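You operate a simulated robot arm through the tools that you are given. There is no shell and no other tool.

You run a simulated robot arm. Do the job below in one go: nothing can be reset, and whatever is moved stays where it is left.

Task
Open the grey core box and measure its cream core in the gauge.
Fine: leave the core there with the stop against it.

Only the result counts: the job must be done as asked and must still hold three seconds after the hand-in. Knocking over, shifting, dropping, spilling or breaking anything else fails it.

Robot
A 7-joint arm with a two-finger parallel gripper, fixed in place. Base frame: the origin is at the foot of the arm, x ahead of it, y to its left, z up. Lengths are in cm, angles in rad, forces in N, time in s.
Its first joint turns from -2.897 to 2.897 rad. Payload 3.43 kg.
The TCP is the grasp point between the finger pads, 3.4 cm short of the fingertips. In the tool frame z runs along the fingers and y along their closing line. Largest opening 12.8 cm; finger width 2.4, thickness 1.2; the body of the gripper, 4.8 by 13 cm, starts 9.6 cm behind the TCP.
Orientation is that of the tool frame in the base frame, as a unit quaternion [x, y, z, w]. With the fingers straight down and closing along the base's y, the tool's x points along the base's -x, its y along +y and its z along -z.

Tools
- The arm moves only by the tool move_arm. Its argument "targets" is a list of rows, each a list of 3 entries, a list of its own where there are three numbers: the shift along the base's x, y, z in cm, then the turn, a rotation vector about the base's x, y, z in rad, then the opening, from 0 (shut) to 1 (fully open). In form: [[[x, y, z], [rx, ry, rz], grip], ...]. A call has 1 to 20 rows; each row is the pose to reach, as a shift and turn from the pose commanded when the call began. Each row takes 0.2 s and may step no farther than 5 cm and 0.15 rad from the row before; otherwise, or with a gripper value out of range, the whole call is refused. Where a pose cannot be reached the arm comes as near as it can. A force on the tool above 90 N (or 10 N above the force at the start of the call, whichever is more), or a blocked arm, ends the call early, and 0.2 s more pass. Each finger travels about 15.3 cm/s and halts on what it meets, pressing with about 20 N; the grip force reading is that of the motor and also rises with nothing between the fingers. The clock runs only during rows and for 0.2 s after the last one: add rows that repeat a pose to give the fingers time. The reply holds the time, the measured pose of the TCP, the force on the tool along the base axes, the opening and the grip force, in the units named above and with some noise, with the torque about the TCP (base axes, N m) and any sound that the robot's microphone picked up.
- Cameras (640 x 400 px; columns grow to the right, rows downward): "scene" is fixed at [39.83, 49.99, 160.54]; the picture's right is [-0.48, -0.88, 0.00], its down [-0.79, 0.43, -0.44] and it looks along [0.39, -0.21, -0.90] (base axes); focal length 214 px, centre (320, 200). "wrist" rides on the gripper at [7.6, -1.1, -16] in the tool frame; the picture's right is [0.15, 0.99, 0.00], its down [-0.88, 0.13, -0.46] and it looks along [-0.45, 0.07, 0.89] (tool axes); focal length 234 px, centre (320, 200). There is no depth. A picture from a camera that has moved, and an enlarged one, comes with that camera's place and axes in the base frame and with its lens.
- capture(camera): a new picture of that camera. It takes no simulated time.
- zoom(camera, box): a new picture of the part [left, top, right, bottom] of that camera's present view, enlarged. It takes no simulated time.
- sign_off(): hands the job in; it is judged then, once.

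Places have to be worked out from the pictures, the camera data and where the tool is seen. Open the gripper and draw the arm clear of the work before you hand the job in, unless the task says otherwise.

The tools are called after ">>>" as name(argument=value, ...) on one line, values as JSON. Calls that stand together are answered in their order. move_arm: Moves the arm, as the interface text tells. Its arguments: {"type":"object","properties":{"targets":{"type":"array","items":{"type":"array"}}},"required":["targets"]} The other tools are called the same way: capture (camera) takes a picture; zoom (camera, box) takes an enlarged picture of a part of a camera's view; sign_off () hands the job in.

At the start:

```text
t: 0.0
eef_pos: [54.38, 19.85, 134.13]
tool_rot: [0.001, 1.0, 0.0, 0.0]
force: [0.5, -0.9, 0.6]
wrist_torque: [0.02, -0.01, 0.0]
width: 12.79
gripper_force: 0.0
```

scene: 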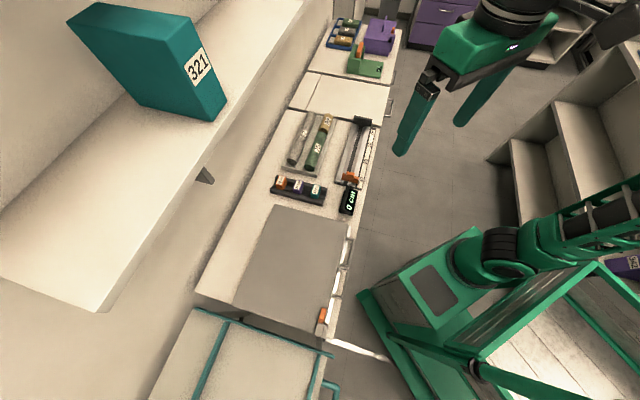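
wrist: 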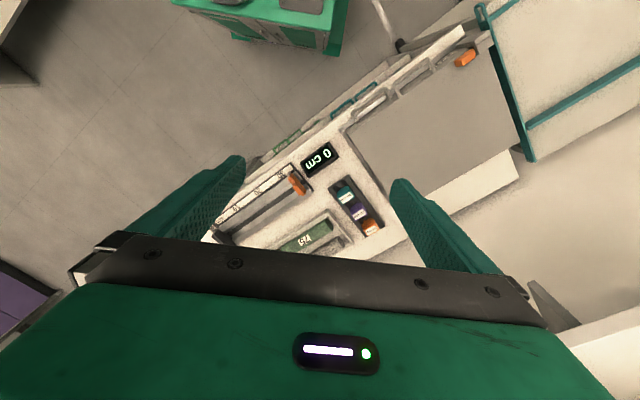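

I start by looking closer at the bench with the boxes and the gauge, before moving anything.

>>> zoom(camera="scene", box=[260, 90, 400, 220])

>>> zoom(camera="wrist", box=[200, 130, 400, 255])

>>> zoom(camera="scene", box=[280, 0, 420, 110])

>>> zoom(camera="scene", box=[180, 180, 400, 370])

```text
3.08 times, centred on (330, 155) of scene
camera zoom: at [39.83, 49.99, 160.54], right [-0.48, -0.88, 0.0], down [-0.79, 0.43, -0.44], along [0.39, -0.21, -0.9], focal length 660 px, centre (289, 338)
```

zoom: 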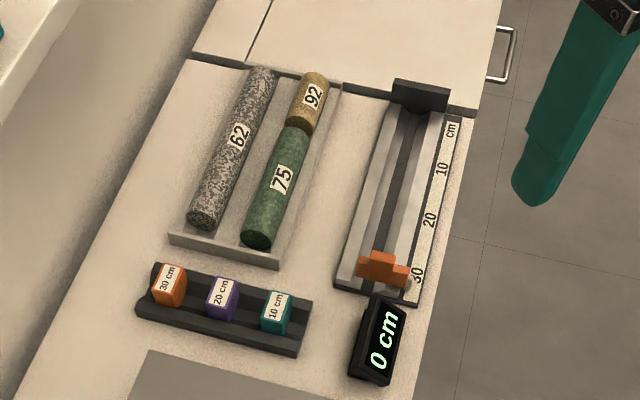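

```text
3.20 times, centred on (300, 192) of wrist
camera zoom: at [46.76, 18.71, 150.17], right [-0.15, 0.99, 0.0], down [0.88, 0.13, 0.45], along [0.45, 0.07, -0.89], focal length 749 px, centre (384, 224)
```

zoom: 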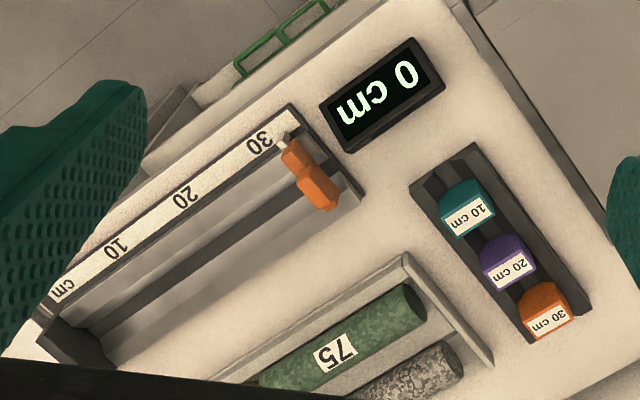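

```text
3.64 times, centred on (350, 55) of scene
camera zoom: at [39.83, 49.99, 160.54], right [-0.48, -0.88, 0.0], down [-0.79, 0.43, -0.44], along [0.39, -0.21, -0.9], focal length 780 px, centre (211, 727)
```

zoom: 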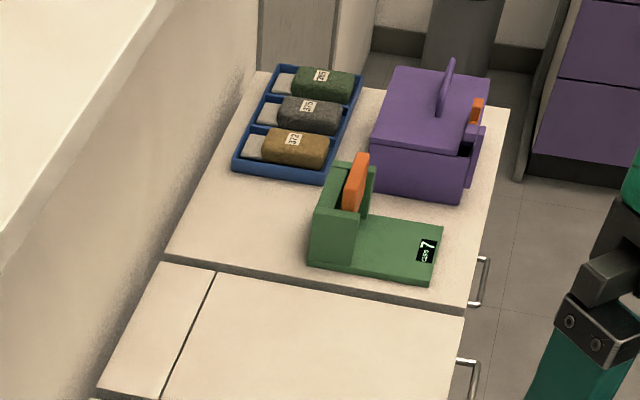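

```text
2.11 times, centred on (290, 275) of scene
camera zoom: at [39.83, 49.99, 160.54], right [-0.48, -0.88, 0.0], down [-0.79, 0.43, -0.44], along [0.39, -0.21, -0.9], focal length 452 px, centre (383, 42)
```

zoom: 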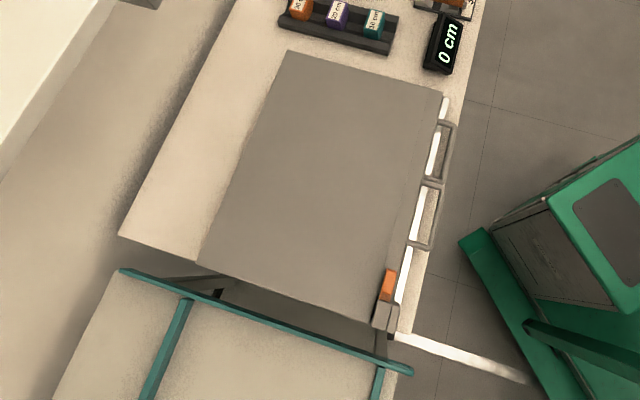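

The table-like grey lid with the orange latch looks like the core box, sitting close to the base on a bench turned about 45° (top at z≈82–84 by triangulation). A shelf overhangs the back at z≈123, so I stay high and near the base, turn the tool 45° and look at the box from above.

>>> move_arm(targets=[[[-2.1, 3.0, 0], [0, 0, 0.13], 1], [[-4.2, 6.0, 0], [0, 0, 0.26], 1], [[-6.3, 9.0, 0], [0, 0, 0.39], 1], [[-8.4, 12.0, 0], [0, 0, 0.52], 1], [[-10.4, 15.0, 0], [0, 0, 0.65], 1], [[-12.4, 18.0, 0], [0, 0, 0.785], 1], [[-12.4, 18.0, 0], [0, 0, 0.785], 1]])

>>> capture(camera="wrist")

>>> capture(camera="scene")

```text
t: 1.6
eef_pos: [40.44, 37.7, 134.94]
tool_rot: [-0.382, 0.924, 0.003, 0.005]
force: [-0.1, 0.1, 0.0]
wrist_torque: [0.05, 0.03, 0.01]
width: 12.81
gripper_force: 0.0
```

```text
taken
camera wrist: at [35.62, 31.38, 150.9], right [-0.8, 0.6, 0.0], down [0.53, 0.71, 0.47], along [0.28, 0.37, -0.88], focal length 234 px, centre (320, 200)
```

wrist: 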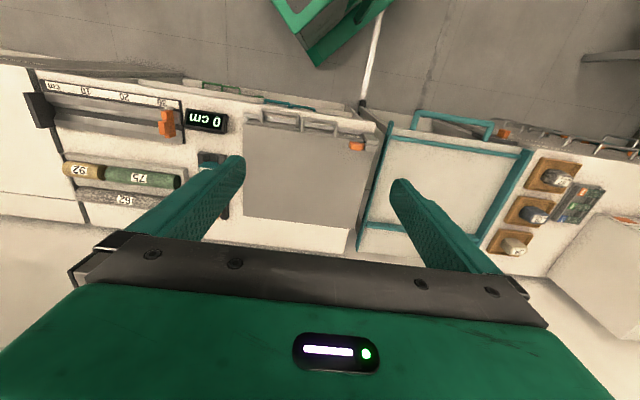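

```text
taken
```

scene: 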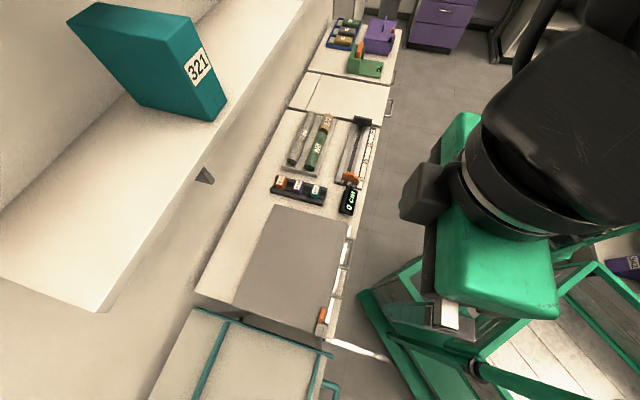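

The wrist camera now sees the whole bench; I enlarge the grey box, its latch and the gauge.

>>> zoom(camera="wrist", box=[230, 90, 400, 196])

>>> zoom(camera="wrist", box=[10, 60, 250, 210])

>>> zoom(camera="scene", box=[290, 210, 370, 360])

```text
3.76 times, centred on (315, 143) of wrist
camera zoom: at [35.62, 31.38, 150.9], right [-0.8, 0.6, 0.0], down [0.53, 0.71, 0.47], along [0.28, 0.37, -0.88], focal length 882 px, centre (339, 415)
```

zoom: 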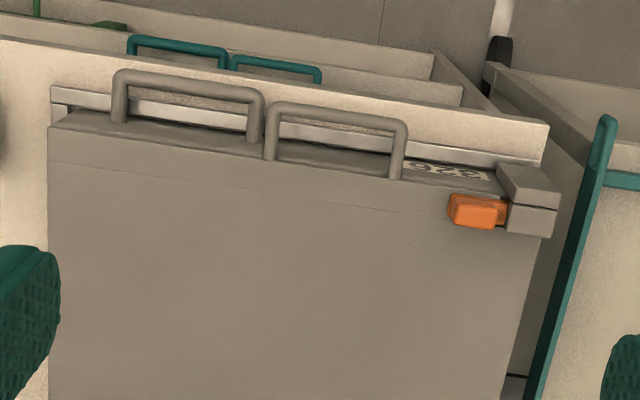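

```text
2.67 times, centred on (130, 135) of wrist
camera zoom: at [35.62, 31.38, 150.9], right [-0.8, 0.6, 0.0], down [0.53, 0.71, 0.47], along [0.28, 0.37, -0.88], focal length 624 px, centre (827, 373)
```

zoom: 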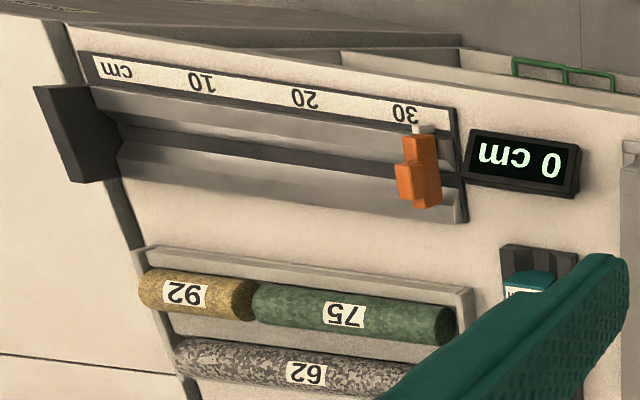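

```text
2.67 times, centred on (330, 285) of scene
camera zoom: at [39.83, 49.99, 160.54], right [-0.48, -0.88, 0.0], down [-0.79, 0.43, -0.44], along [0.39, -0.21, -0.9], focal length 572 px, centre (293, -27)
```

zoom: 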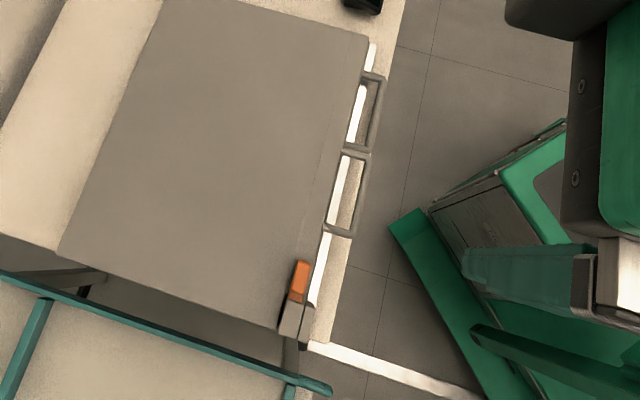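

The box has two loop handles at its front edge and an orange latch at its front corner, at about (38, 50, 88.5). I go lower and nearer so the camera shows how the latch and handles work.

>>> move_arm(targets=[[[-1.3, 0.6, -4], [0, 0, 0], 1], [[-2.6, 1.2, -8], [0, 0, 0], 1], [[-3.9, 1.8, -12], [0, 0, 0], 1], [[-5.2, 2.5, -16], [0, 0, 0], 1], [[-6.5, 3.2, -20], [0, 0, 0], 1], [[-6.5, 3.2, -20], [0, 0, 0], 1]])

>>> capture(camera="wrist")

```text
t: 3.0
eef_pos: [33.65, 41.4, 115.25]
tool_rot: [-0.383, 0.924, 0.001, 0.005]
force: [-1.5, 1.0, 0.3]
wrist_torque: [-0.08, -0.31, 0.01]
width: 12.8
gripper_force: 0.1
```

```text
taken
camera wrist: at [28.82, 35.06, 131.1], right [-0.8, 0.6, 0.0], down [0.53, 0.71, 0.47], along [0.28, 0.37, -0.89], focal length 234 px, centre (320, 200)
```

wrist: 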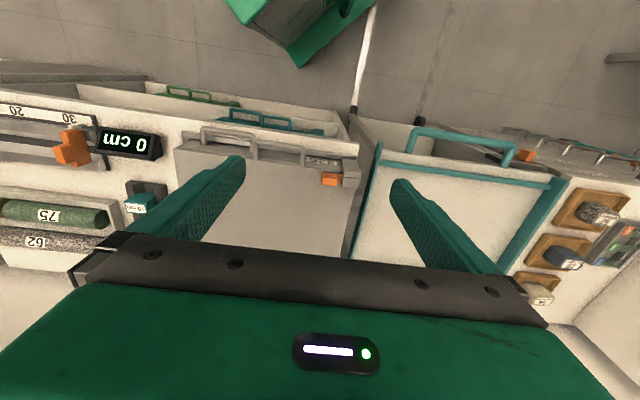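

I now enlarge the front edge with the handles and the latch, and also the objects below the front of the bench.

>>> zoom(camera="wrist", box=[160, 80, 384, 220])

>>> zoom(camera="wrist", box=[280, 130, 376, 190])

>>> zoom(camera="wrist", box=[170, 110, 266, 170])

```text
2.86 times, centred on (272, 150) of wrist
camera zoom: at [28.82, 35.06, 131.1], right [-0.8, 0.6, 0.0], down [0.53, 0.71, 0.47], along [0.28, 0.37, -0.89], focal length 669 px, centre (457, 343)
```

zoom: 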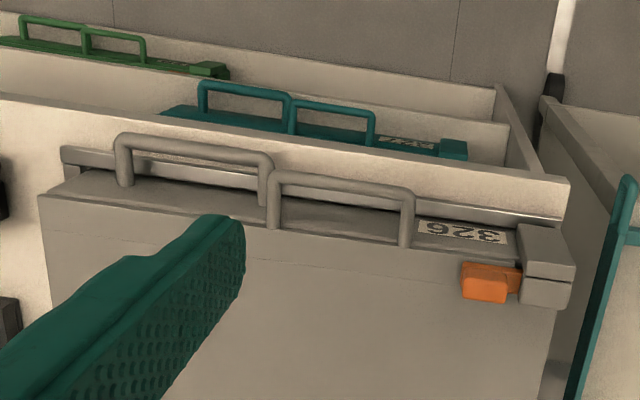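

```text
6.67 times, centred on (328, 160) of wrist
camera zoom: at [28.82, 35.06, 131.1], right [-0.8, 0.6, 0.0], down [0.53, 0.71, 0.47], along [0.28, 0.37, -0.89], focal length 1561 px, centre (267, 467)
```

zoom: 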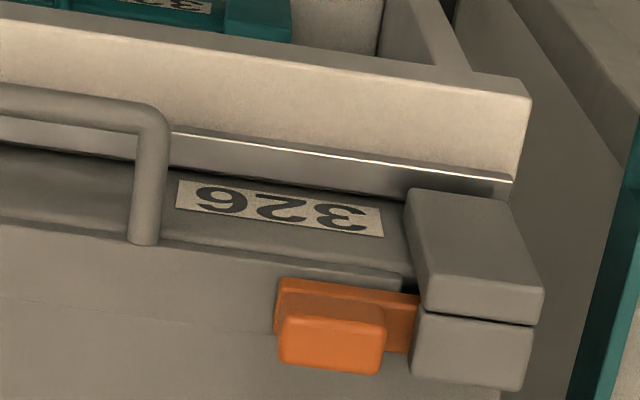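

```text
6.67 times, centred on (218, 140) of wrist
camera zoom: at [28.82, 35.06, 131.1], right [-0.8, 0.6, 0.0], down [0.53, 0.71, 0.47], along [0.28, 0.37, -0.89], focal length 1561 px, centre (1000, 600)
```

zoom: 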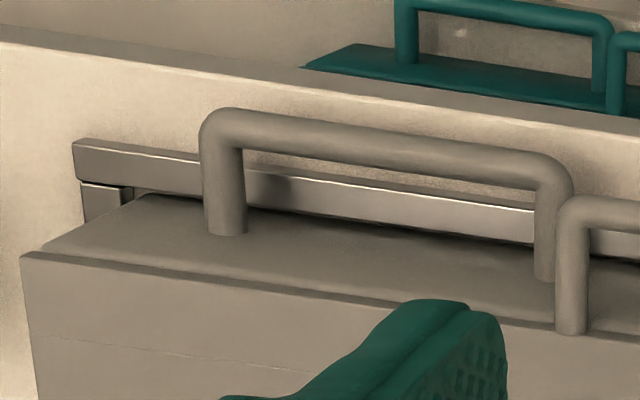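

The box lies flat with its front face (label 326, two loop handles) toward the base; the right-hand handle seems fixed to the lid, the left one to the lower half, and the orange piece looks like a slide bolt into a grey keeper at the corner. I check whether the pose reading has settled and drop lower for a sharper look.

>>> move_arm(targets=[[[0, 0, 0], [0, 0, 0], 1], [[0, 0, 0], [0, 0, 0], 1]])

>>> move_arm(targets=[[[0, 0, -4], [0, 0, 0], 1], [[-1, 1, -8], [0, 0, 0], 1], [[-1.5, 1.5, -12], [0, 0, 0], 1], [[-1.5, 1.5, -12], [0, 0, 0], 1], [[-1.5, 1.5, -12], [0, 0, 0], 1]])

>>> capture(camera="wrist")

```text
t: 3.6
eef_pos: [33.76, 41.34, 115.23]
tool_rot: [-0.383, 0.924, 0.002, 0.004]
force: [1.0, 0.5, -0.9]
wrist_torque: [0.04, 0.0, 0.01]
width: 12.8
gripper_force: 0.0
```

```text
t: 4.8
eef_pos: [32.19, 42.67, 103.12]
tool_rot: [-0.384, 0.923, 0.003, 0.005]
force: [-0.4, -1.4, -0.2]
wrist_torque: [0.01, -0.01, 0.0]
width: 12.82
gripper_force: 0.1
```

```text
taken
camera wrist: at [27.33, 36.34, 118.98], right [-0.8, 0.6, 0.0], down [0.53, 0.71, 0.47], along [0.28, 0.37, -0.88], focal length 234 px, centre (320, 200)
```

wrist: 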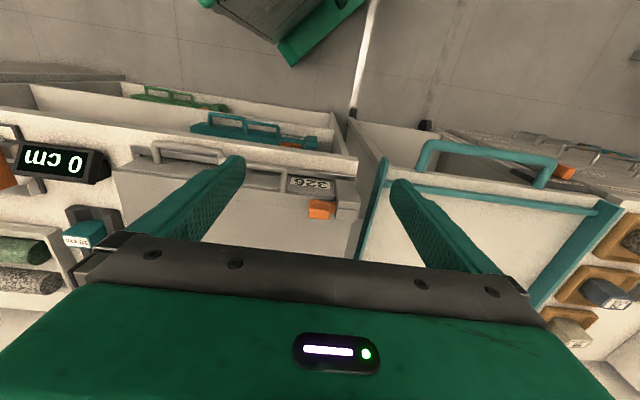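

Relative moves come out accurately (about 0.1–0.2 cm), so I treat the measured pose as true. I enlarge the latch and handles from this nearer view.

>>> zoom(camera="wrist", box=[270, 150, 382, 220])

>>> zoom(camera="wrist", box=[100, 120, 260, 220])

>>> zoom(camera="wrist", box=[120, 80, 376, 240])

```text
5.71 times, centred on (326, 185) of wrist
camera zoom: at [27.33, 36.34, 118.98], right [-0.8, 0.6, 0.0], down [0.53, 0.71, 0.47], along [0.28, 0.37, -0.88], focal length 1338 px, centre (286, 286)
```

zoom: 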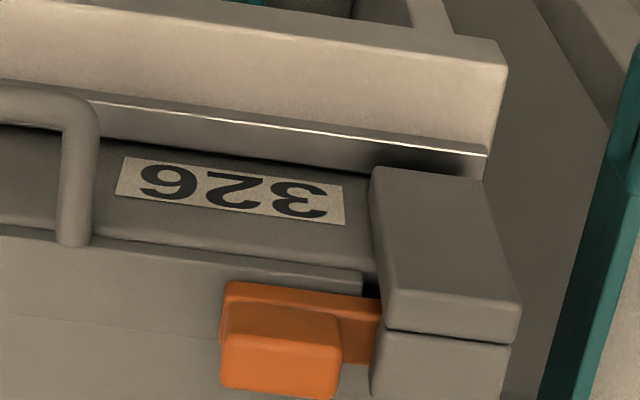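

```text
4.00 times, centred on (180, 170) of wrist
camera zoom: at [27.33, 36.34, 118.98], right [-0.8, 0.6, 0.0], down [0.53, 0.71, 0.47], along [0.28, 0.37, -0.88], focal length 937 px, centre (880, 320)
```

zoom: 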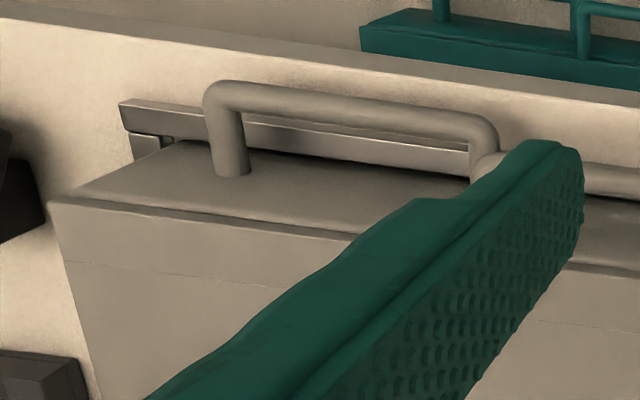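

```text
2.50 times, centred on (248, 160) of wrist
camera zoom: at [27.33, 36.34, 118.98], right [-0.8, 0.6, 0.0], down [0.53, 0.71, 0.47], along [0.28, 0.37, -0.88], focal length 585 px, centre (500, 300)
```

zoom: 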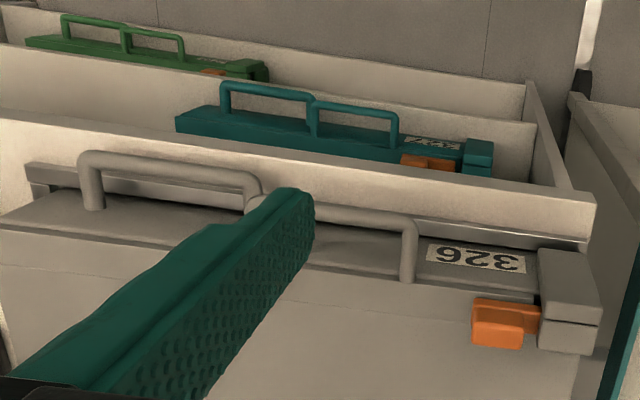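

I zoom the fixed camera on the latch, since it sits almost straight above it.

>>> zoom(camera="scene", box=[308, 290, 356, 350])

>>> zoom(camera="scene", box=[320, 210, 368, 300])

>>> zoom(camera="wrist", box=[500, 110, 640, 200])

```text
6.67 times, centred on (332, 320) of scene
camera zoom: at [39.83, 49.99, 160.54], right [-0.48, -0.88, 0.0], down [-0.79, 0.43, -0.44], along [0.39, -0.21, -0.9], focal length 1430 px, centre (240, -600)
```

zoom: 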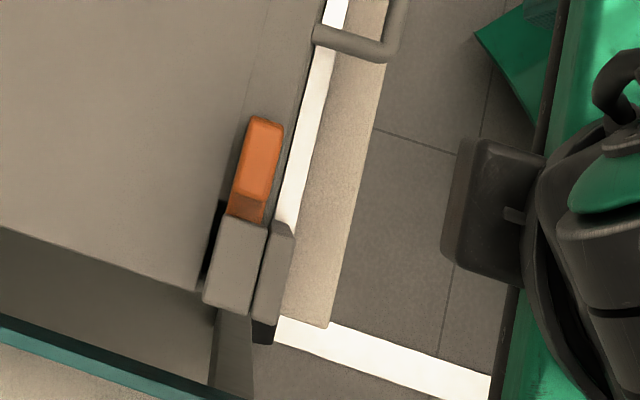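

```text
4.44 times, centred on (344, 255) of scene
camera zoom: at [39.83, 49.99, 160.54], right [-0.48, -0.88, 0.0], down [-0.79, 0.43, -0.44], along [0.39, -0.21, -0.9], focal length 953 px, centre (213, -44)
```

zoom: 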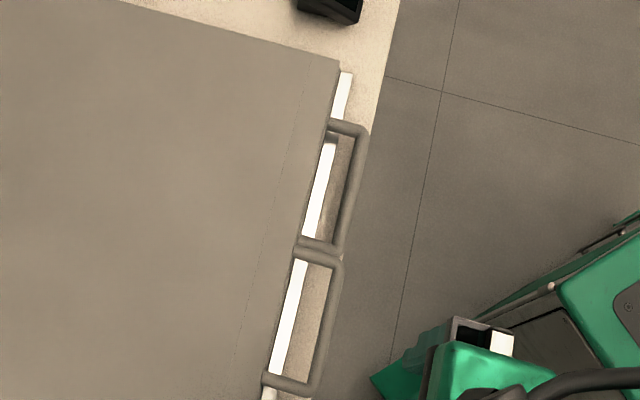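

```text
4.44 times, centred on (570, 155) of wrist
camera zoom: at [27.33, 36.34, 118.98], right [-0.8, 0.6, 0.0], down [0.53, 0.71, 0.47], along [0.28, 0.37, -0.88], focal length 1041 px, centre (-791, 400)
```

zoom: 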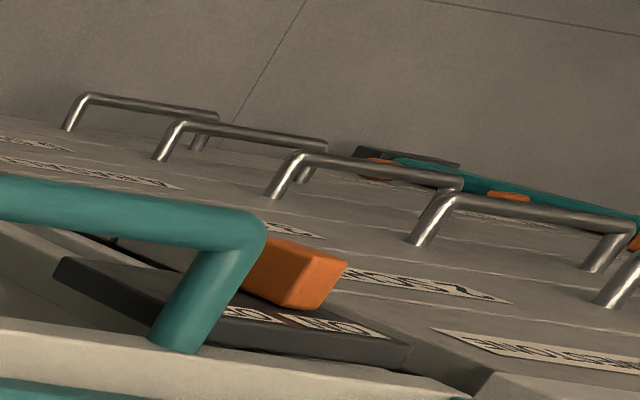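

The knob stands on the lid at about (37.8, 50.2, 89), with a flat tongue running into the corner block, so sliding it away from the block along the bench seems the way. I turn the tool 90° so the fingers close across the bench, and look again from the other side.

>>> move_arm(targets=[[[0, 0, 1], [0, 0, -0.143], 1], [[0, 0, 2], [0, 0, -0.286], 1], [[0, 0, 3], [0, 0, -0.429], 1], [[0, 0, 3], [0, 0, -0.571], 1], [[0, 0, 3], [0, 0, -0.714], 1], [[0, 0, 3], [0, 0, -0.857], 1], [[0, 0, 3], [0, 0, -1.0], 1], [[0, 0, 3], [0, 0, -1.143], 1], [[0, 0, 3], [0, 0, -1.286], 1], [[0, 0, 3], [0, 0, -1.429], 1], [[0, 0, 3], [0, 0, -1.571], 1], [[0, 0, 3], [0, 0, -1.571], 1], [[0, 0, 3], [0, 0, -1.571], 1]])

>>> capture(camera="wrist")

```text
t: 7.6
eef_pos: [32.23, 42.47, 105.99]
tool_rot: [0.383, 0.924, -0.002, 0.005]
force: [-1.0, 0.1, 1.0]
wrist_torque: [0.02, -0.01, 0.01]
width: 12.79
gripper_force: 0.0
```

```text
taken
camera wrist: at [25.9, 47.16, 121.76], right [0.6, 0.8, 0.0], down [0.71, -0.53, 0.47], along [0.37, -0.28, -0.88], focal length 234 px, centre (320, 200)
```

wrist: 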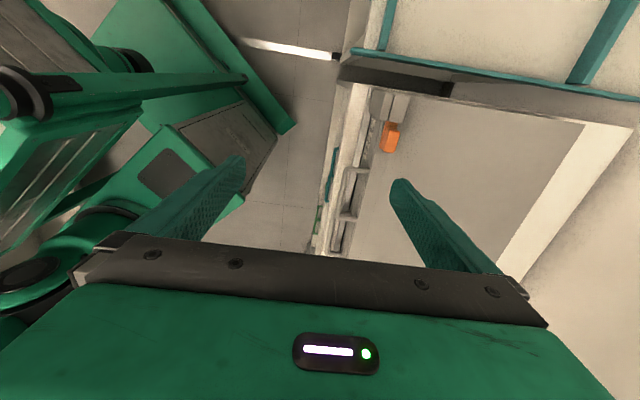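

The rotation reached cleanly. I enlarge the latch and the handles from this side.

>>> zoom(camera="wrist", box=[330, 75, 450, 175])

>>> zoom(camera="wrist", box=[300, 140, 420, 260])

```text
4.00 times, centred on (390, 125) of wrist
camera zoom: at [25.9, 47.16, 121.76], right [0.6, 0.8, 0.0], down [0.71, -0.53, 0.47], along [0.37, -0.28, -0.88], focal length 937 px, centre (40, 500)
```

zoom: 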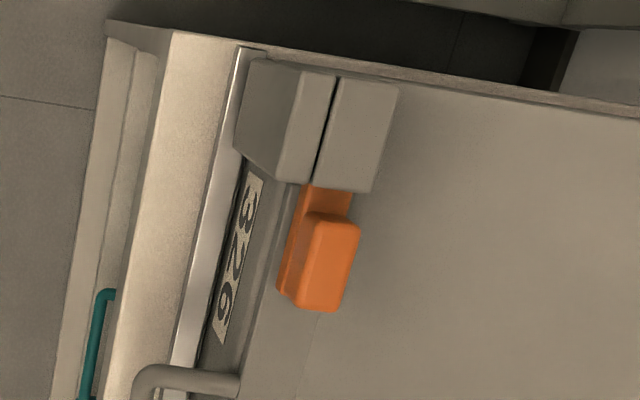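

```text
3.33 times, centred on (360, 200) of wrist
camera zoom: at [25.9, 47.16, 121.76], right [0.6, 0.8, 0.0], down [0.71, -0.53, 0.47], along [0.37, -0.28, -0.88], focal length 781 px, centre (187, 200)
```

zoom: 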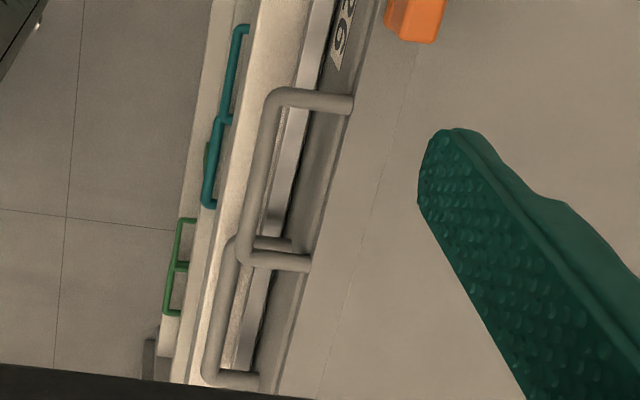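

The picture confirms it: the orange bolt spans both halves of the corner block, and the handle next to it is on the lid, the other on the base. I move above the knob at (38.0, 50.4) with the fingers part-open and check the alignment.

>>> move_arm(targets=[[[2, 2.7, -2], [0, 0, 0], 0.8], [[4, 5.4, -4], [0, 0, 0], 0.6], [[5.77, 7.93, -7], [0, 0, 0], 0.45], [[5.77, 7.93, -9], [0, 0, 0], 0.45], [[5.77, 7.93, -9], [0, 0, 0], 0.45]])

>>> capture(camera="wrist")

>>> zoom(camera="scene", box=[270, 240, 390, 360])

```text
t: 8.8
eef_pos: [37.95, 50.3, 96.99]
tool_rot: [0.382, 0.924, -0.002, 0.005]
force: [0.5, -0.8, -0.1]
wrist_torque: [0.02, 0.04, -0.03]
width: 5.75
gripper_force: 0.0
```

```text
taken
camera wrist: at [31.64, 55.06, 112.91], right [0.6, 0.8, 0.0], down [0.71, -0.53, 0.47], along [0.37, -0.28, -0.88], focal length 234 px, centre (320, 200)
```

wrist: 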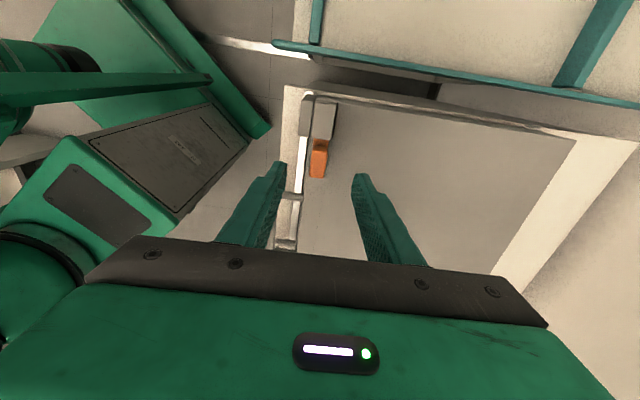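

```text
3.33 times, centred on (330, 300) of scene
camera zoom: at [39.83, 49.99, 160.54], right [-0.48, -0.88, 0.0], down [-0.79, 0.43, -0.44], along [0.39, -0.21, -0.9], focal length 715 px, centre (287, -133)
```

zoom: 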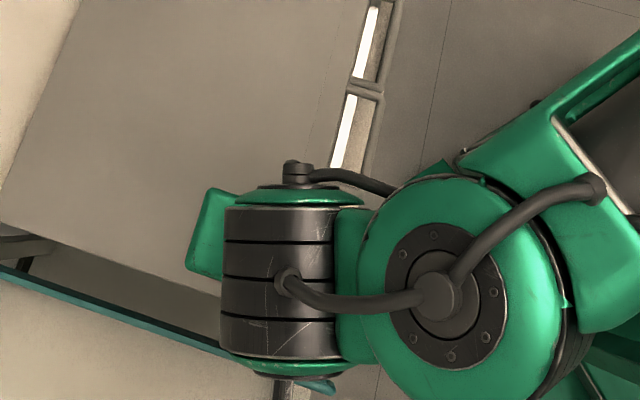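

The point straight below the TCP projects to (319, 162), right on the knob in the picture. I go down so the fingertips straddle the knob, watching the force.

>>> move_arm(targets=[[[0, 0, -2], [0, 0, 0], 0.45], [[0, 0, -3.5], [0, 0, 0], 0.45], [[0, 0, -4.5], [0, 0, 0], 0.45], [[0, 0, -5.2], [0, 0, 0], 0.45], [[0, 0, -5.2], [0, 0, 0], 0.45]])

>>> capture(camera="wrist")

```text
t: 10.0
eef_pos: [38.04, 50.4, 91.61]
tool_rot: [0.382, 0.924, -0.003, 0.005]
force: [0.3, -0.4, -0.4]
wrist_torque: [0.01, 0.02, 0.02]
width: 5.78
gripper_force: 0.1
```

```text
taken
camera wrist: at [31.67, 55.07, 107.53], right [0.6, 0.8, 0.0], down [0.71, -0.53, 0.47], along [0.37, -0.28, -0.88], focal length 234 px, centre (320, 200)
```

wrist: 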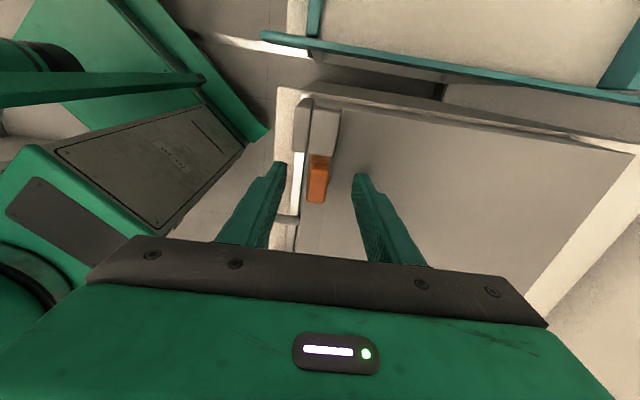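

>>> zoom(camera="wrist", box=[240, 80, 400, 240])

```text
2.50 times, centred on (320, 160) of wrist
camera zoom: at [31.67, 55.07, 107.53], right [0.6, 0.8, 0.0], down [0.71, -0.53, 0.47], along [0.37, -0.28, -0.88], focal length 585 px, centre (320, 300)
```

zoom: 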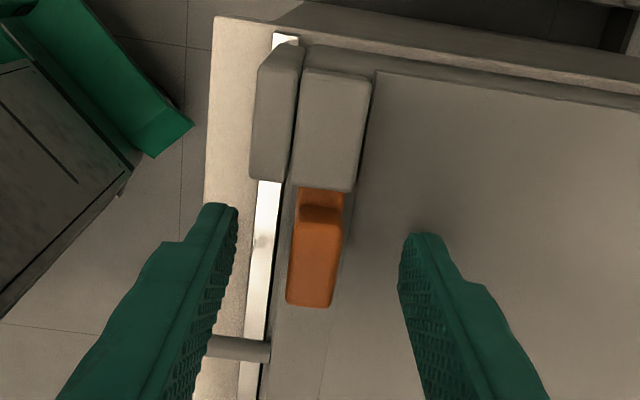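

The fingertips straddle the knob (no contact force yet), with their tips close to the lid. I close on it.

>>> move_arm(targets=[[[0, 0, 0], [0, 0, 0], 0.25], [[0, 0, 0], [0, 0, 0], 0.12], [[0, 0, 0], [0, 0, 0], 0.0], [[0, 0, 0], [0, 0, 0], 0.0], [[0, 0, 0], [0, 0, 0], 0.0]])

>>> zoom(camera="wrist", box=[240, 80, 400, 240])

```text
t: 11.2
eef_pos: [37.93, 50.28, 91.7]
tool_rot: [0.383, 0.924, -0.001, 0.007]
force: [-7.5, -7.2, 0.6]
wrist_torque: [-0.27, 0.16, -0.12]
width: 1.58
gripper_force: 20.3
```

```text
2.50 times, centred on (320, 160) of wrist
camera zoom: at [31.64, 55.05, 107.56], right [0.6, 0.8, 0.0], down [0.71, -0.53, 0.47], along [0.37, -0.28, -0.88], focal length 585 px, centre (320, 300)
```

zoom: 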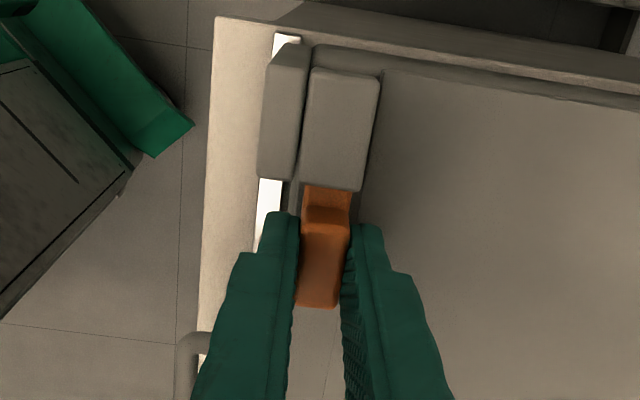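

Gripped at 1.6 cm width, but the closing seems to have nudged the box about 0.25 cm outward, with some 10 N of side force. I ease the tool back by 0.28 cm and re-read.

>>> move_arm(targets=[[[-0.1, -0.1, 0], [0, 0, 0], 0.0], [[-0.2, -0.2, 0], [0, 0, 0], 0.0], [[-0.2, -0.2, 0], [0, 0, 0], 0.0]])

>>> zoom(camera="wrist", box=[240, 80, 400, 240])

```text
t: 12.0
eef_pos: [37.9, 50.32, 91.72]
tool_rot: [0.383, 0.924, -0.001, 0.005]
force: [6.5, 6.5, -0.1]
wrist_torque: [0.16, -0.29, 0.03]
width: 1.56
gripper_force: 19.9
```

```text
2.50 times, centred on (320, 160) of wrist
camera zoom: at [31.56, 54.95, 107.55], right [0.6, 0.8, 0.0], down [0.71, -0.53, 0.47], along [0.37, -0.28, -0.88], focal length 585 px, centre (320, 300)
```

zoom: 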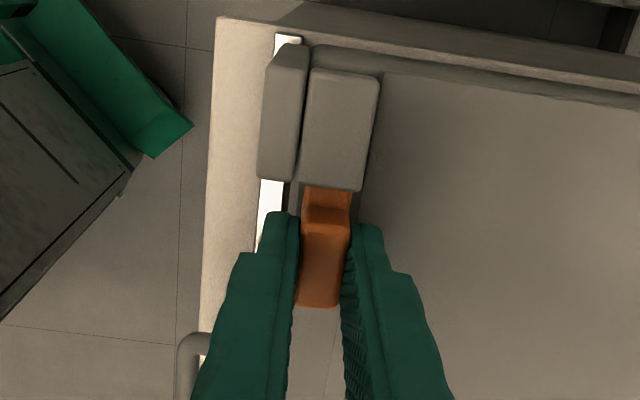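

The side force flipped sign, so the neutral point is about halfway. I centre it and slide the knob 1.2 cm away from the keeper along the bench.

>>> move_arm(targets=[[[0.1, 0.1, 0], [0, 0, 0], 0.0], [[0.31, -0.11, 0], [0, 0, 0], 0.0], [[0.52, -0.32, 0], [0, 0, 0], 0.0], [[0.74, -0.54, 0], [0, 0, 0], 0.0], [[0.95, -0.75, 0], [0, 0, 0], 0.0], [[0.95, -0.75, 0], [0, 0, 0], 0.0]])

>>> zoom(camera="wrist", box=[240, 80, 400, 240])

```text
t: 13.4
eef_pos: [38.62, 49.57, 91.72]
tool_rot: [0.382, 0.924, -0.003, 0.006]
force: [1.1, 1.3, 9.5]
wrist_torque: [-0.03, -0.09, -0.07]
width: 1.54
gripper_force: 19.9
```

```text
2.50 times, centred on (320, 160) of wrist
camera zoom: at [32.34, 54.17, 107.53], right [0.6, 0.8, 0.0], down [0.71, -0.53, 0.47], along [0.37, -0.28, -0.88], focal length 585 px, centre (320, 300)
```

zoom: 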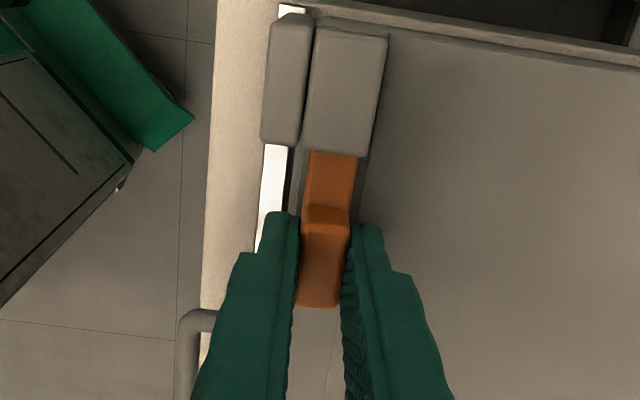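

The bolt slides: about 1 cm more of the orange tongue now shows. I continue in small steps.

>>> move_arm(targets=[[[0.21, -0.21, 0], [0, 0, 0], 0.0], [[0.42, -0.42, 0], [0, 0, 0], 0.0], [[0.64, -0.64, 0], [0, 0, 0], 0.0], [[0.85, -0.85, 0], [0, 0, 0], 0.0], [[1.06, -1.06, 0], [0, 0, 0], 0.0], [[1.06, -1.06, 0], [0, 0, 0], 0.0]])

>>> zoom(camera="wrist", box=[240, 80, 400, 240])

```text
t: 14.8
eef_pos: [39.78, 48.38, 91.7]
tool_rot: [0.383, 0.924, -0.003, 0.006]
force: [-2.6, -3.3, 10.5]
wrist_torque: [-0.13, 0.02, -0.04]
width: 1.55
gripper_force: 20.1
```

```text
2.50 times, centred on (320, 160) of wrist
camera zoom: at [33.36, 53.18, 107.52], right [0.6, 0.8, 0.0], down [0.71, -0.53, 0.47], along [0.37, -0.28, -0.88], focal length 585 px, centre (320, 300)
```

zoom: 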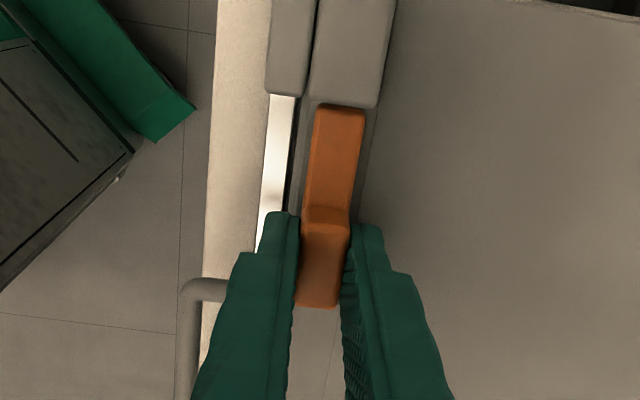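

The tongue's end is just coming out of the block. I slide a little further to clear it fully.

>>> move_arm(targets=[[[0.14, -0.14, 0], [0, 0, 0], 0.0], [[0.28, -0.28, 0], [0, 0, 0], 0.0], [[0.42, -0.42, 0], [0, 0, 0], 0.0], [[0.57, -0.57, 0], [0, 0, 0], 0.0], [[0.57, -0.57, 0], [0, 0, 0], 0.0]])

>>> zoom(camera="wrist", box=[240, 80, 400, 240])

```text
t: 16.0
eef_pos: [40.31, 47.92, 91.59]
tool_rot: [0.382, 0.924, -0.002, 0.005]
force: [-11.2, 6.5, -0.3]
wrist_torque: [0.47, 0.59, 0.07]
width: 1.55
gripper_force: 20.3
```

```text
2.50 times, centred on (320, 160) of wrist
camera zoom: at [33.95, 52.57, 107.55], right [0.6, 0.8, 0.0], down [0.71, -0.53, 0.47], along [0.37, -0.28, -0.89], focal length 585 px, centre (320, 300)
```

zoom: 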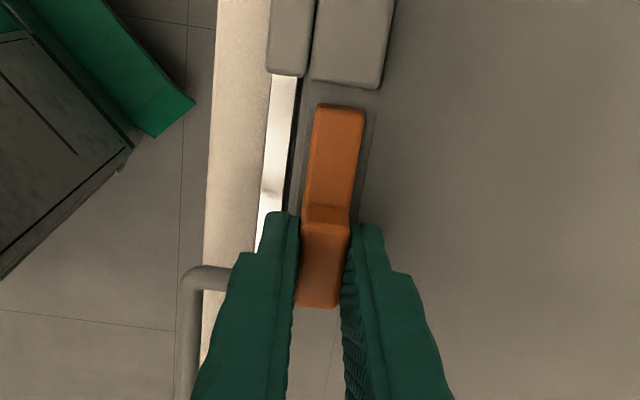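

The bolt is fully out of the block with a clear gap and has met its end stop (12 N back-push). I let go and rise, then move above the lid handle, whose bar I place at about q=57.9 across (x≈42.0, y≈39.9 at its middle), z≈86.7.

>>> move_arm(targets=[[[-0.1, 0.1, 0], [0, 0, 0], 0.1], [[-0.1, 0.1, 0], [0, 0, 0], 0.25], [[-0.1, 0.1, 0], [0, 0, 0], 0.3], [[-0.1, 0.1, 3], [0, 0, 0], 0.3], [[0, 0, 6.5], [0, 0, 0], 0.3], [[0.8, -4, 6.5], [0, 0, 0], 0.25], [[1.69, -8.02, 6.5], [0, 0, 0], 0.2], [[1.69, -8.02, 6.5], [0, 0, 0], 0.2], [[1.69, -8.02, 6.5], [0, 0, 0], 0.2]])

>>> capture(camera="wrist")

>>> zoom(camera="wrist", box=[240, 90, 400, 250])

```text
t: 18.0
eef_pos: [42.15, 39.65, 97.99]
tool_rot: [0.383, 0.924, -0.002, 0.006]
force: [-0.2, 0.1, -0.6]
wrist_torque: [-0.01, 0.01, -0.01]
width: 2.6
gripper_force: 0.1
```

```text
taken
camera wrist: at [35.75, 44.32, 113.96], right [0.6, 0.8, 0.0], down [0.71, -0.53, 0.47], along [0.37, -0.28, -0.88], focal length 234 px, centre (320, 200)
```

wrist: 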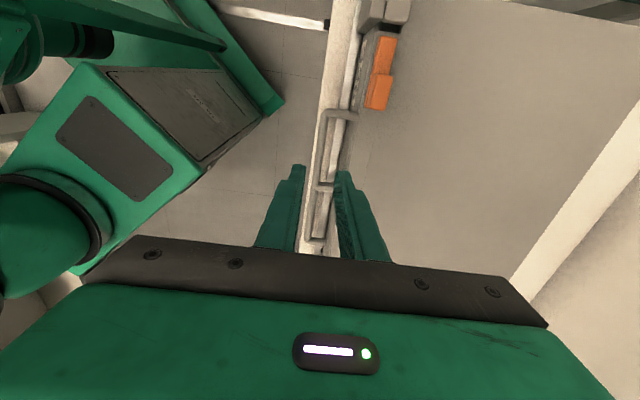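

```text
2.50 times, centred on (320, 170) of wrist
camera zoom: at [35.75, 44.32, 113.96], right [0.6, 0.8, 0.0], down [0.71, -0.53, 0.47], along [0.37, -0.28, -0.88], focal length 585 px, centre (320, 275)
```

zoom: 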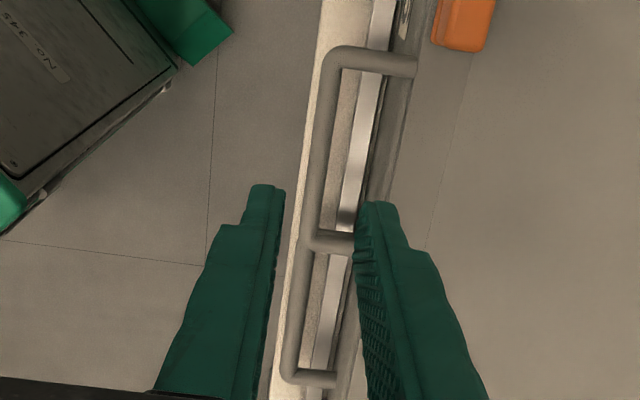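

The point below the TCP lands in the middle of the lid handle's bar, with room for the inner finger between bar and box. I go down until the fingertips are about 1 cm below the bar and close gently.

>>> move_arm(targets=[[[-0.1, -0.1, -3], [0, 0, 0], 0.2], [[-0.1, -0.1, -6], [0, 0, 0], 0.2], [[-0.1, -0.1, -8], [0, 0, 0], 0.2], [[-0.1, -0.1, -9], [0, 0, 0], 0.2], [[-0.1, -0.1, -9], [0, 0, 0], 0.2]])

>>> zoom(camera="wrist", box=[240, 110, 400, 270])

```text
t: 19.2
eef_pos: [41.99, 39.96, 89.07]
tool_rot: [0.382, 0.924, -0.003, 0.006]
force: [0.5, -1.0, 0.3]
wrist_torque: [-0.01, 0.0, 0.04]
width: 2.58
gripper_force: 0.1
```

```text
2.50 times, centred on (320, 190) of wrist
camera zoom: at [35.54, 44.51, 104.93], right [0.6, 0.8, 0.0], down [0.71, -0.53, 0.47], along [0.37, -0.28, -0.88], focal length 585 px, centre (320, 225)
```

zoom: 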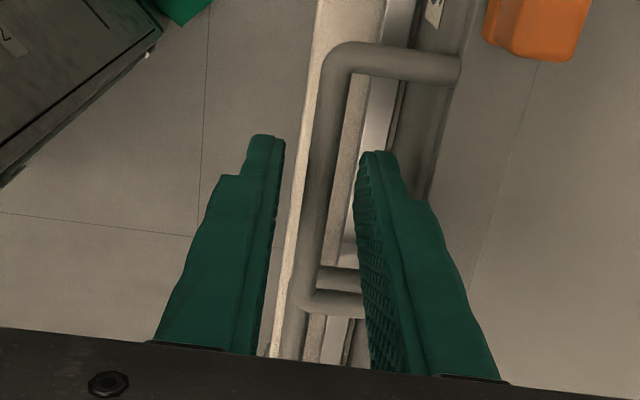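

Both fingers straddle the bar evenly. I close.

>>> move_arm(targets=[[[0, 0, 0], [0, 0, 0], 0.1], [[0, 0, 0], [0, 0, 0], 0.0], [[0, 0, 0], [0, 0, 0], 0.0], [[0, 0, 0], [0, 0, 0], 0.0]])

>>> zoom(camera="wrist", box=[240, 110, 400, 270])

```text
t: 20.2
eef_pos: [41.87, 39.89, 88.92]
tool_rot: [0.383, 0.924, -0.003, 0.006]
force: [-1.5, -4.0, 0.0]
wrist_torque: [-0.07, 0.0, 0.13]
width: 0.92
gripper_force: 20.2
```

```text
2.50 times, centred on (320, 190) of wrist
camera zoom: at [35.52, 44.49, 104.94], right [0.6, 0.8, 0.0], down [0.71, -0.53, 0.47], along [0.37, -0.28, -0.88], focal length 585 px, centre (320, 225)
```

zoom: 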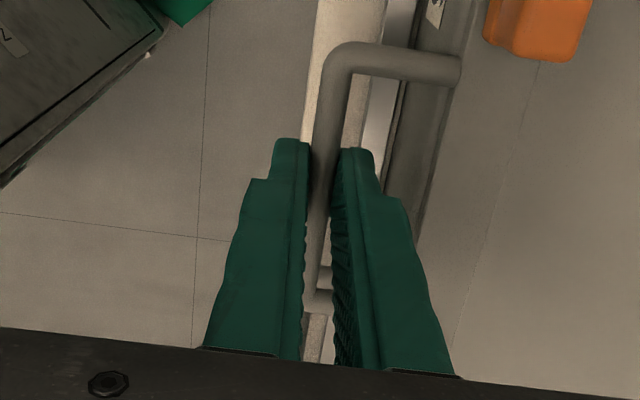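

The bar is gripped (0.92 cm). I lift a first 2 cm along the expected arc, watching force and pictures to make sure only the lid rises.

>>> move_arm(targets=[[[0, 0, 0.5], [0, 0, 0], 0.0], [[0.02, 0.02, 1.0], [0, 0, 0], 0.0], [[0.04, 0.04, 1.5], [0, 0, 0], 0.0], [[0.05, 0.05, 2.0], [0, 0, 0], 0.0], [[0.05, 0.05, 2.0], [0, 0, 0], 0.0]])

>>> capture(camera="wrist")

>>> zoom(camera="scene", box=[180, 190, 360, 350])

```text
t: 21.4
eef_pos: [41.94, 39.93, 91.25]
tool_rot: [0.384, 0.923, -0.003, 0.006]
force: [-9.8, -0.1, -0.1]
wrist_torque: [0.05, 0.27, 0.14]
width: 0.95
gripper_force: 19.6
```

```text
taken
camera wrist: at [35.58, 44.54, 107.04], right [0.6, 0.8, 0.0], down [0.71, -0.53, 0.47], along [0.37, -0.28, -0.88], focal length 234 px, centre (320, 200)
```

wrist: 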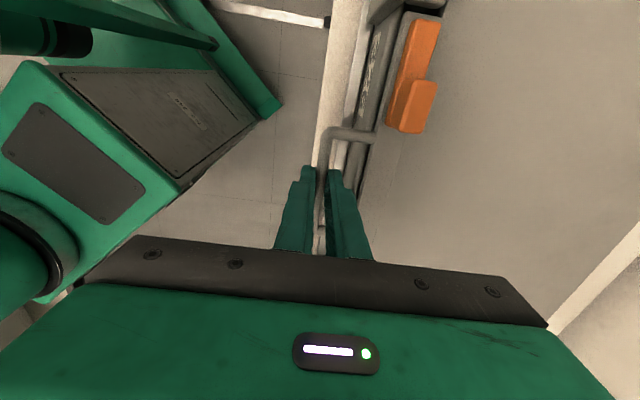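

```text
2.50 times, centred on (270, 270) of scene
camera zoom: at [39.83, 49.99, 160.54], right [-0.48, -0.88, 0.0], down [-0.79, 0.43, -0.44], along [0.39, -0.21, -0.9], focal length 536 px, centre (445, 25)
```

zoom: 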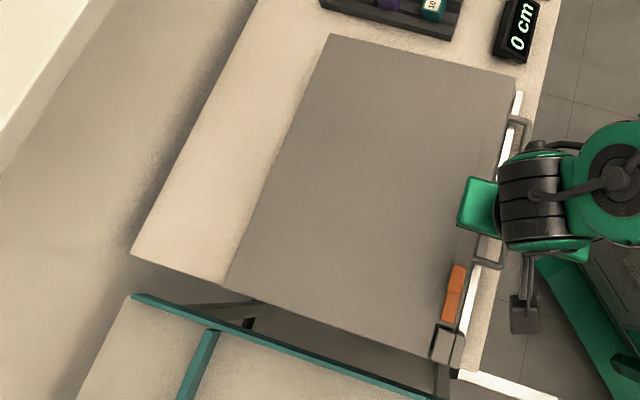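

>>> zoom(camera="wrist", box=[310, 0, 470, 160])

>>> zoom(camera="scene", box=[280, 280, 350, 350])

```text
2.50 times, centred on (390, 80) of wrist
camera zoom: at [35.58, 44.54, 107.04], right [0.6, 0.8, 0.0], down [0.71, -0.53, 0.47], along [0.37, -0.28, -0.88], focal length 585 px, centre (145, 500)
```

zoom: 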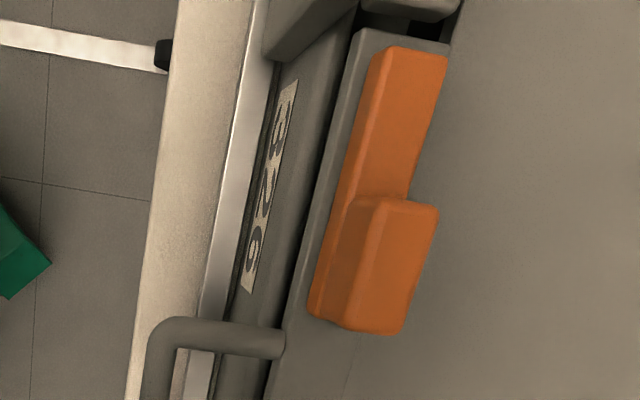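

```text
5.71 times, centred on (315, 315) of scene
camera zoom: at [39.83, 49.99, 160.54], right [-0.48, -0.88, 0.0], down [-0.79, 0.43, -0.44], along [0.39, -0.21, -0.9], focal length 1226 px, centre (349, -457)
```

zoom: 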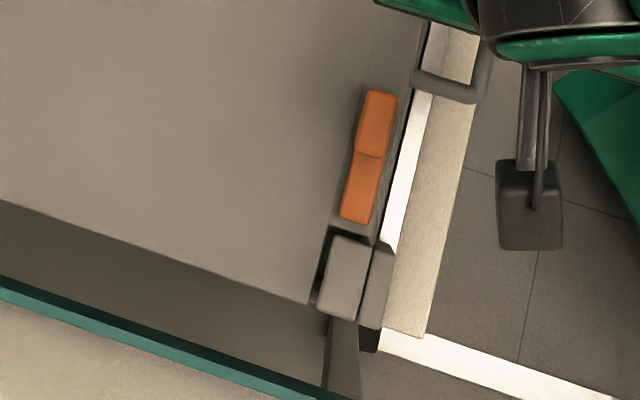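

Only the lid has risen: the label face and both corner blocks stay with the base while the lid and bolt come up. I go on along the arc (radius about 31.7 cm about the back edge) to roughly 30°.

>>> move_arm(targets=[[[0.17, 0.17, 2.42], [0, 0, 0], 0.0], [[0.44, 0.44, 4.6], [0, 0, 0], 0.0], [[0.82, 0.82, 6.75], [0, 0, 0], 0.0], [[1.3, 1.3, 8.86], [0, 0, 0], 0.0], [[2.05, 2.05, 11.4], [0, 0, 0], 0.0], [[2.95, 2.95, 13.9], [0, 0, 0], 0.0], [[2.95, 2.95, 13.9], [0, 0, 0], 0.0]])

>>> capture(camera="wrist")

>>> capture(camera="scene")

```text
t: 23.0
eef_pos: [45.08, 42.56, 105.31]
tool_rot: [0.383, 0.924, -0.003, 0.005]
force: [6.0, 13.1, -0.2]
wrist_torque: [0.24, -0.17, 0.47]
width: 0.95
gripper_force: 19.9
```

```text
taken
camera wrist: at [38.79, 47.32, 121.12], right [0.6, 0.8, 0.0], down [0.71, -0.53, 0.47], along [0.37, -0.28, -0.88], focal length 234 px, centre (320, 200)
```

wrist: 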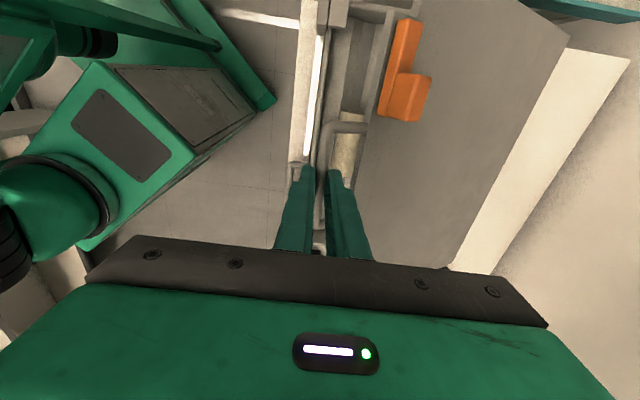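

```text
taken
```

scene: 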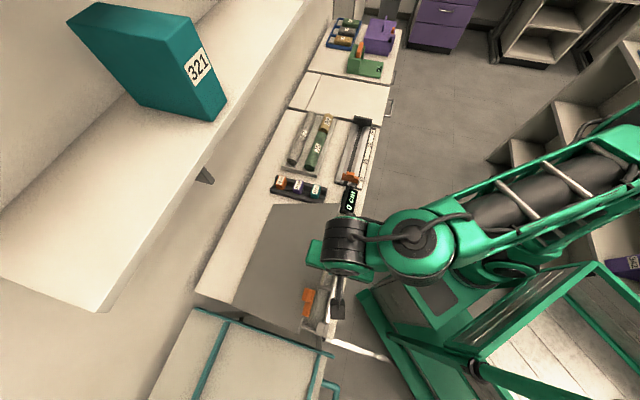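

The lid follows; the side force of about 13 N says the path should bear slightly more to the back. I continue the arc while tilting the tool outward so the hand stays clear of the shelf later.

>>> move_arm(targets=[[[1.15, 1.15, 2.55], [0.071, -0.071, 0], 0.0], [[2.2, 2.2, 4.68], [0.141, -0.141, 0], 0.0], [[3.4, 3.4, 6.64], [0.212, -0.212, 0], 0.0], [[4.7, 4.7, 8.39], [0.283, -0.283, 0], 0.0], [[4.7, 4.7, 8.39], [0.283, -0.283, 0], 0.0]])

>>> capture(camera="wrist")

>>> capture(camera="scene")

```text
t: 24.2
eef_pos: [49.69, 47.19, 113.64]
tool_rot: [0.377, 0.905, 0.181, 0.081]
force: [-5.7, -2.1, 6.4]
wrist_torque: [-0.32, -0.25, 0.31]
width: 0.91
gripper_force: 20.0
```

```text
taken
camera wrist: at [39.04, 47.62, 127.84], right [0.54, 0.75, 0.39], down [0.57, -0.66, 0.48], along [0.61, -0.04, -0.79], focal length 234 px, centre (320, 200)
```

wrist: 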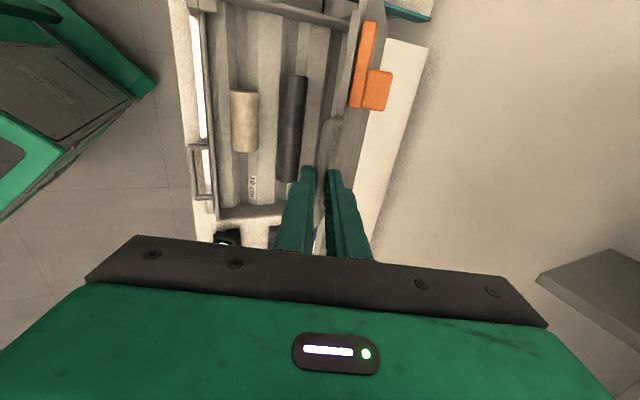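

```text
taken
```

scene: 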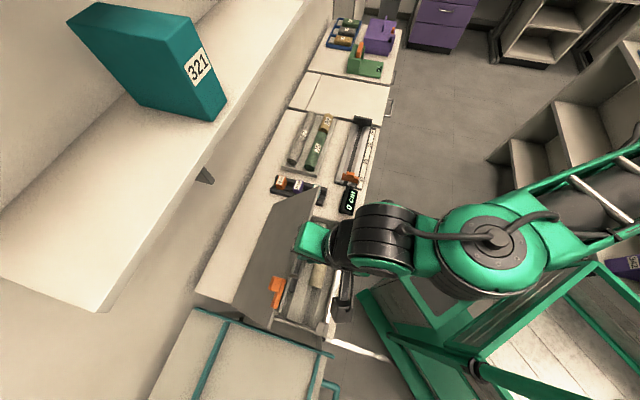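

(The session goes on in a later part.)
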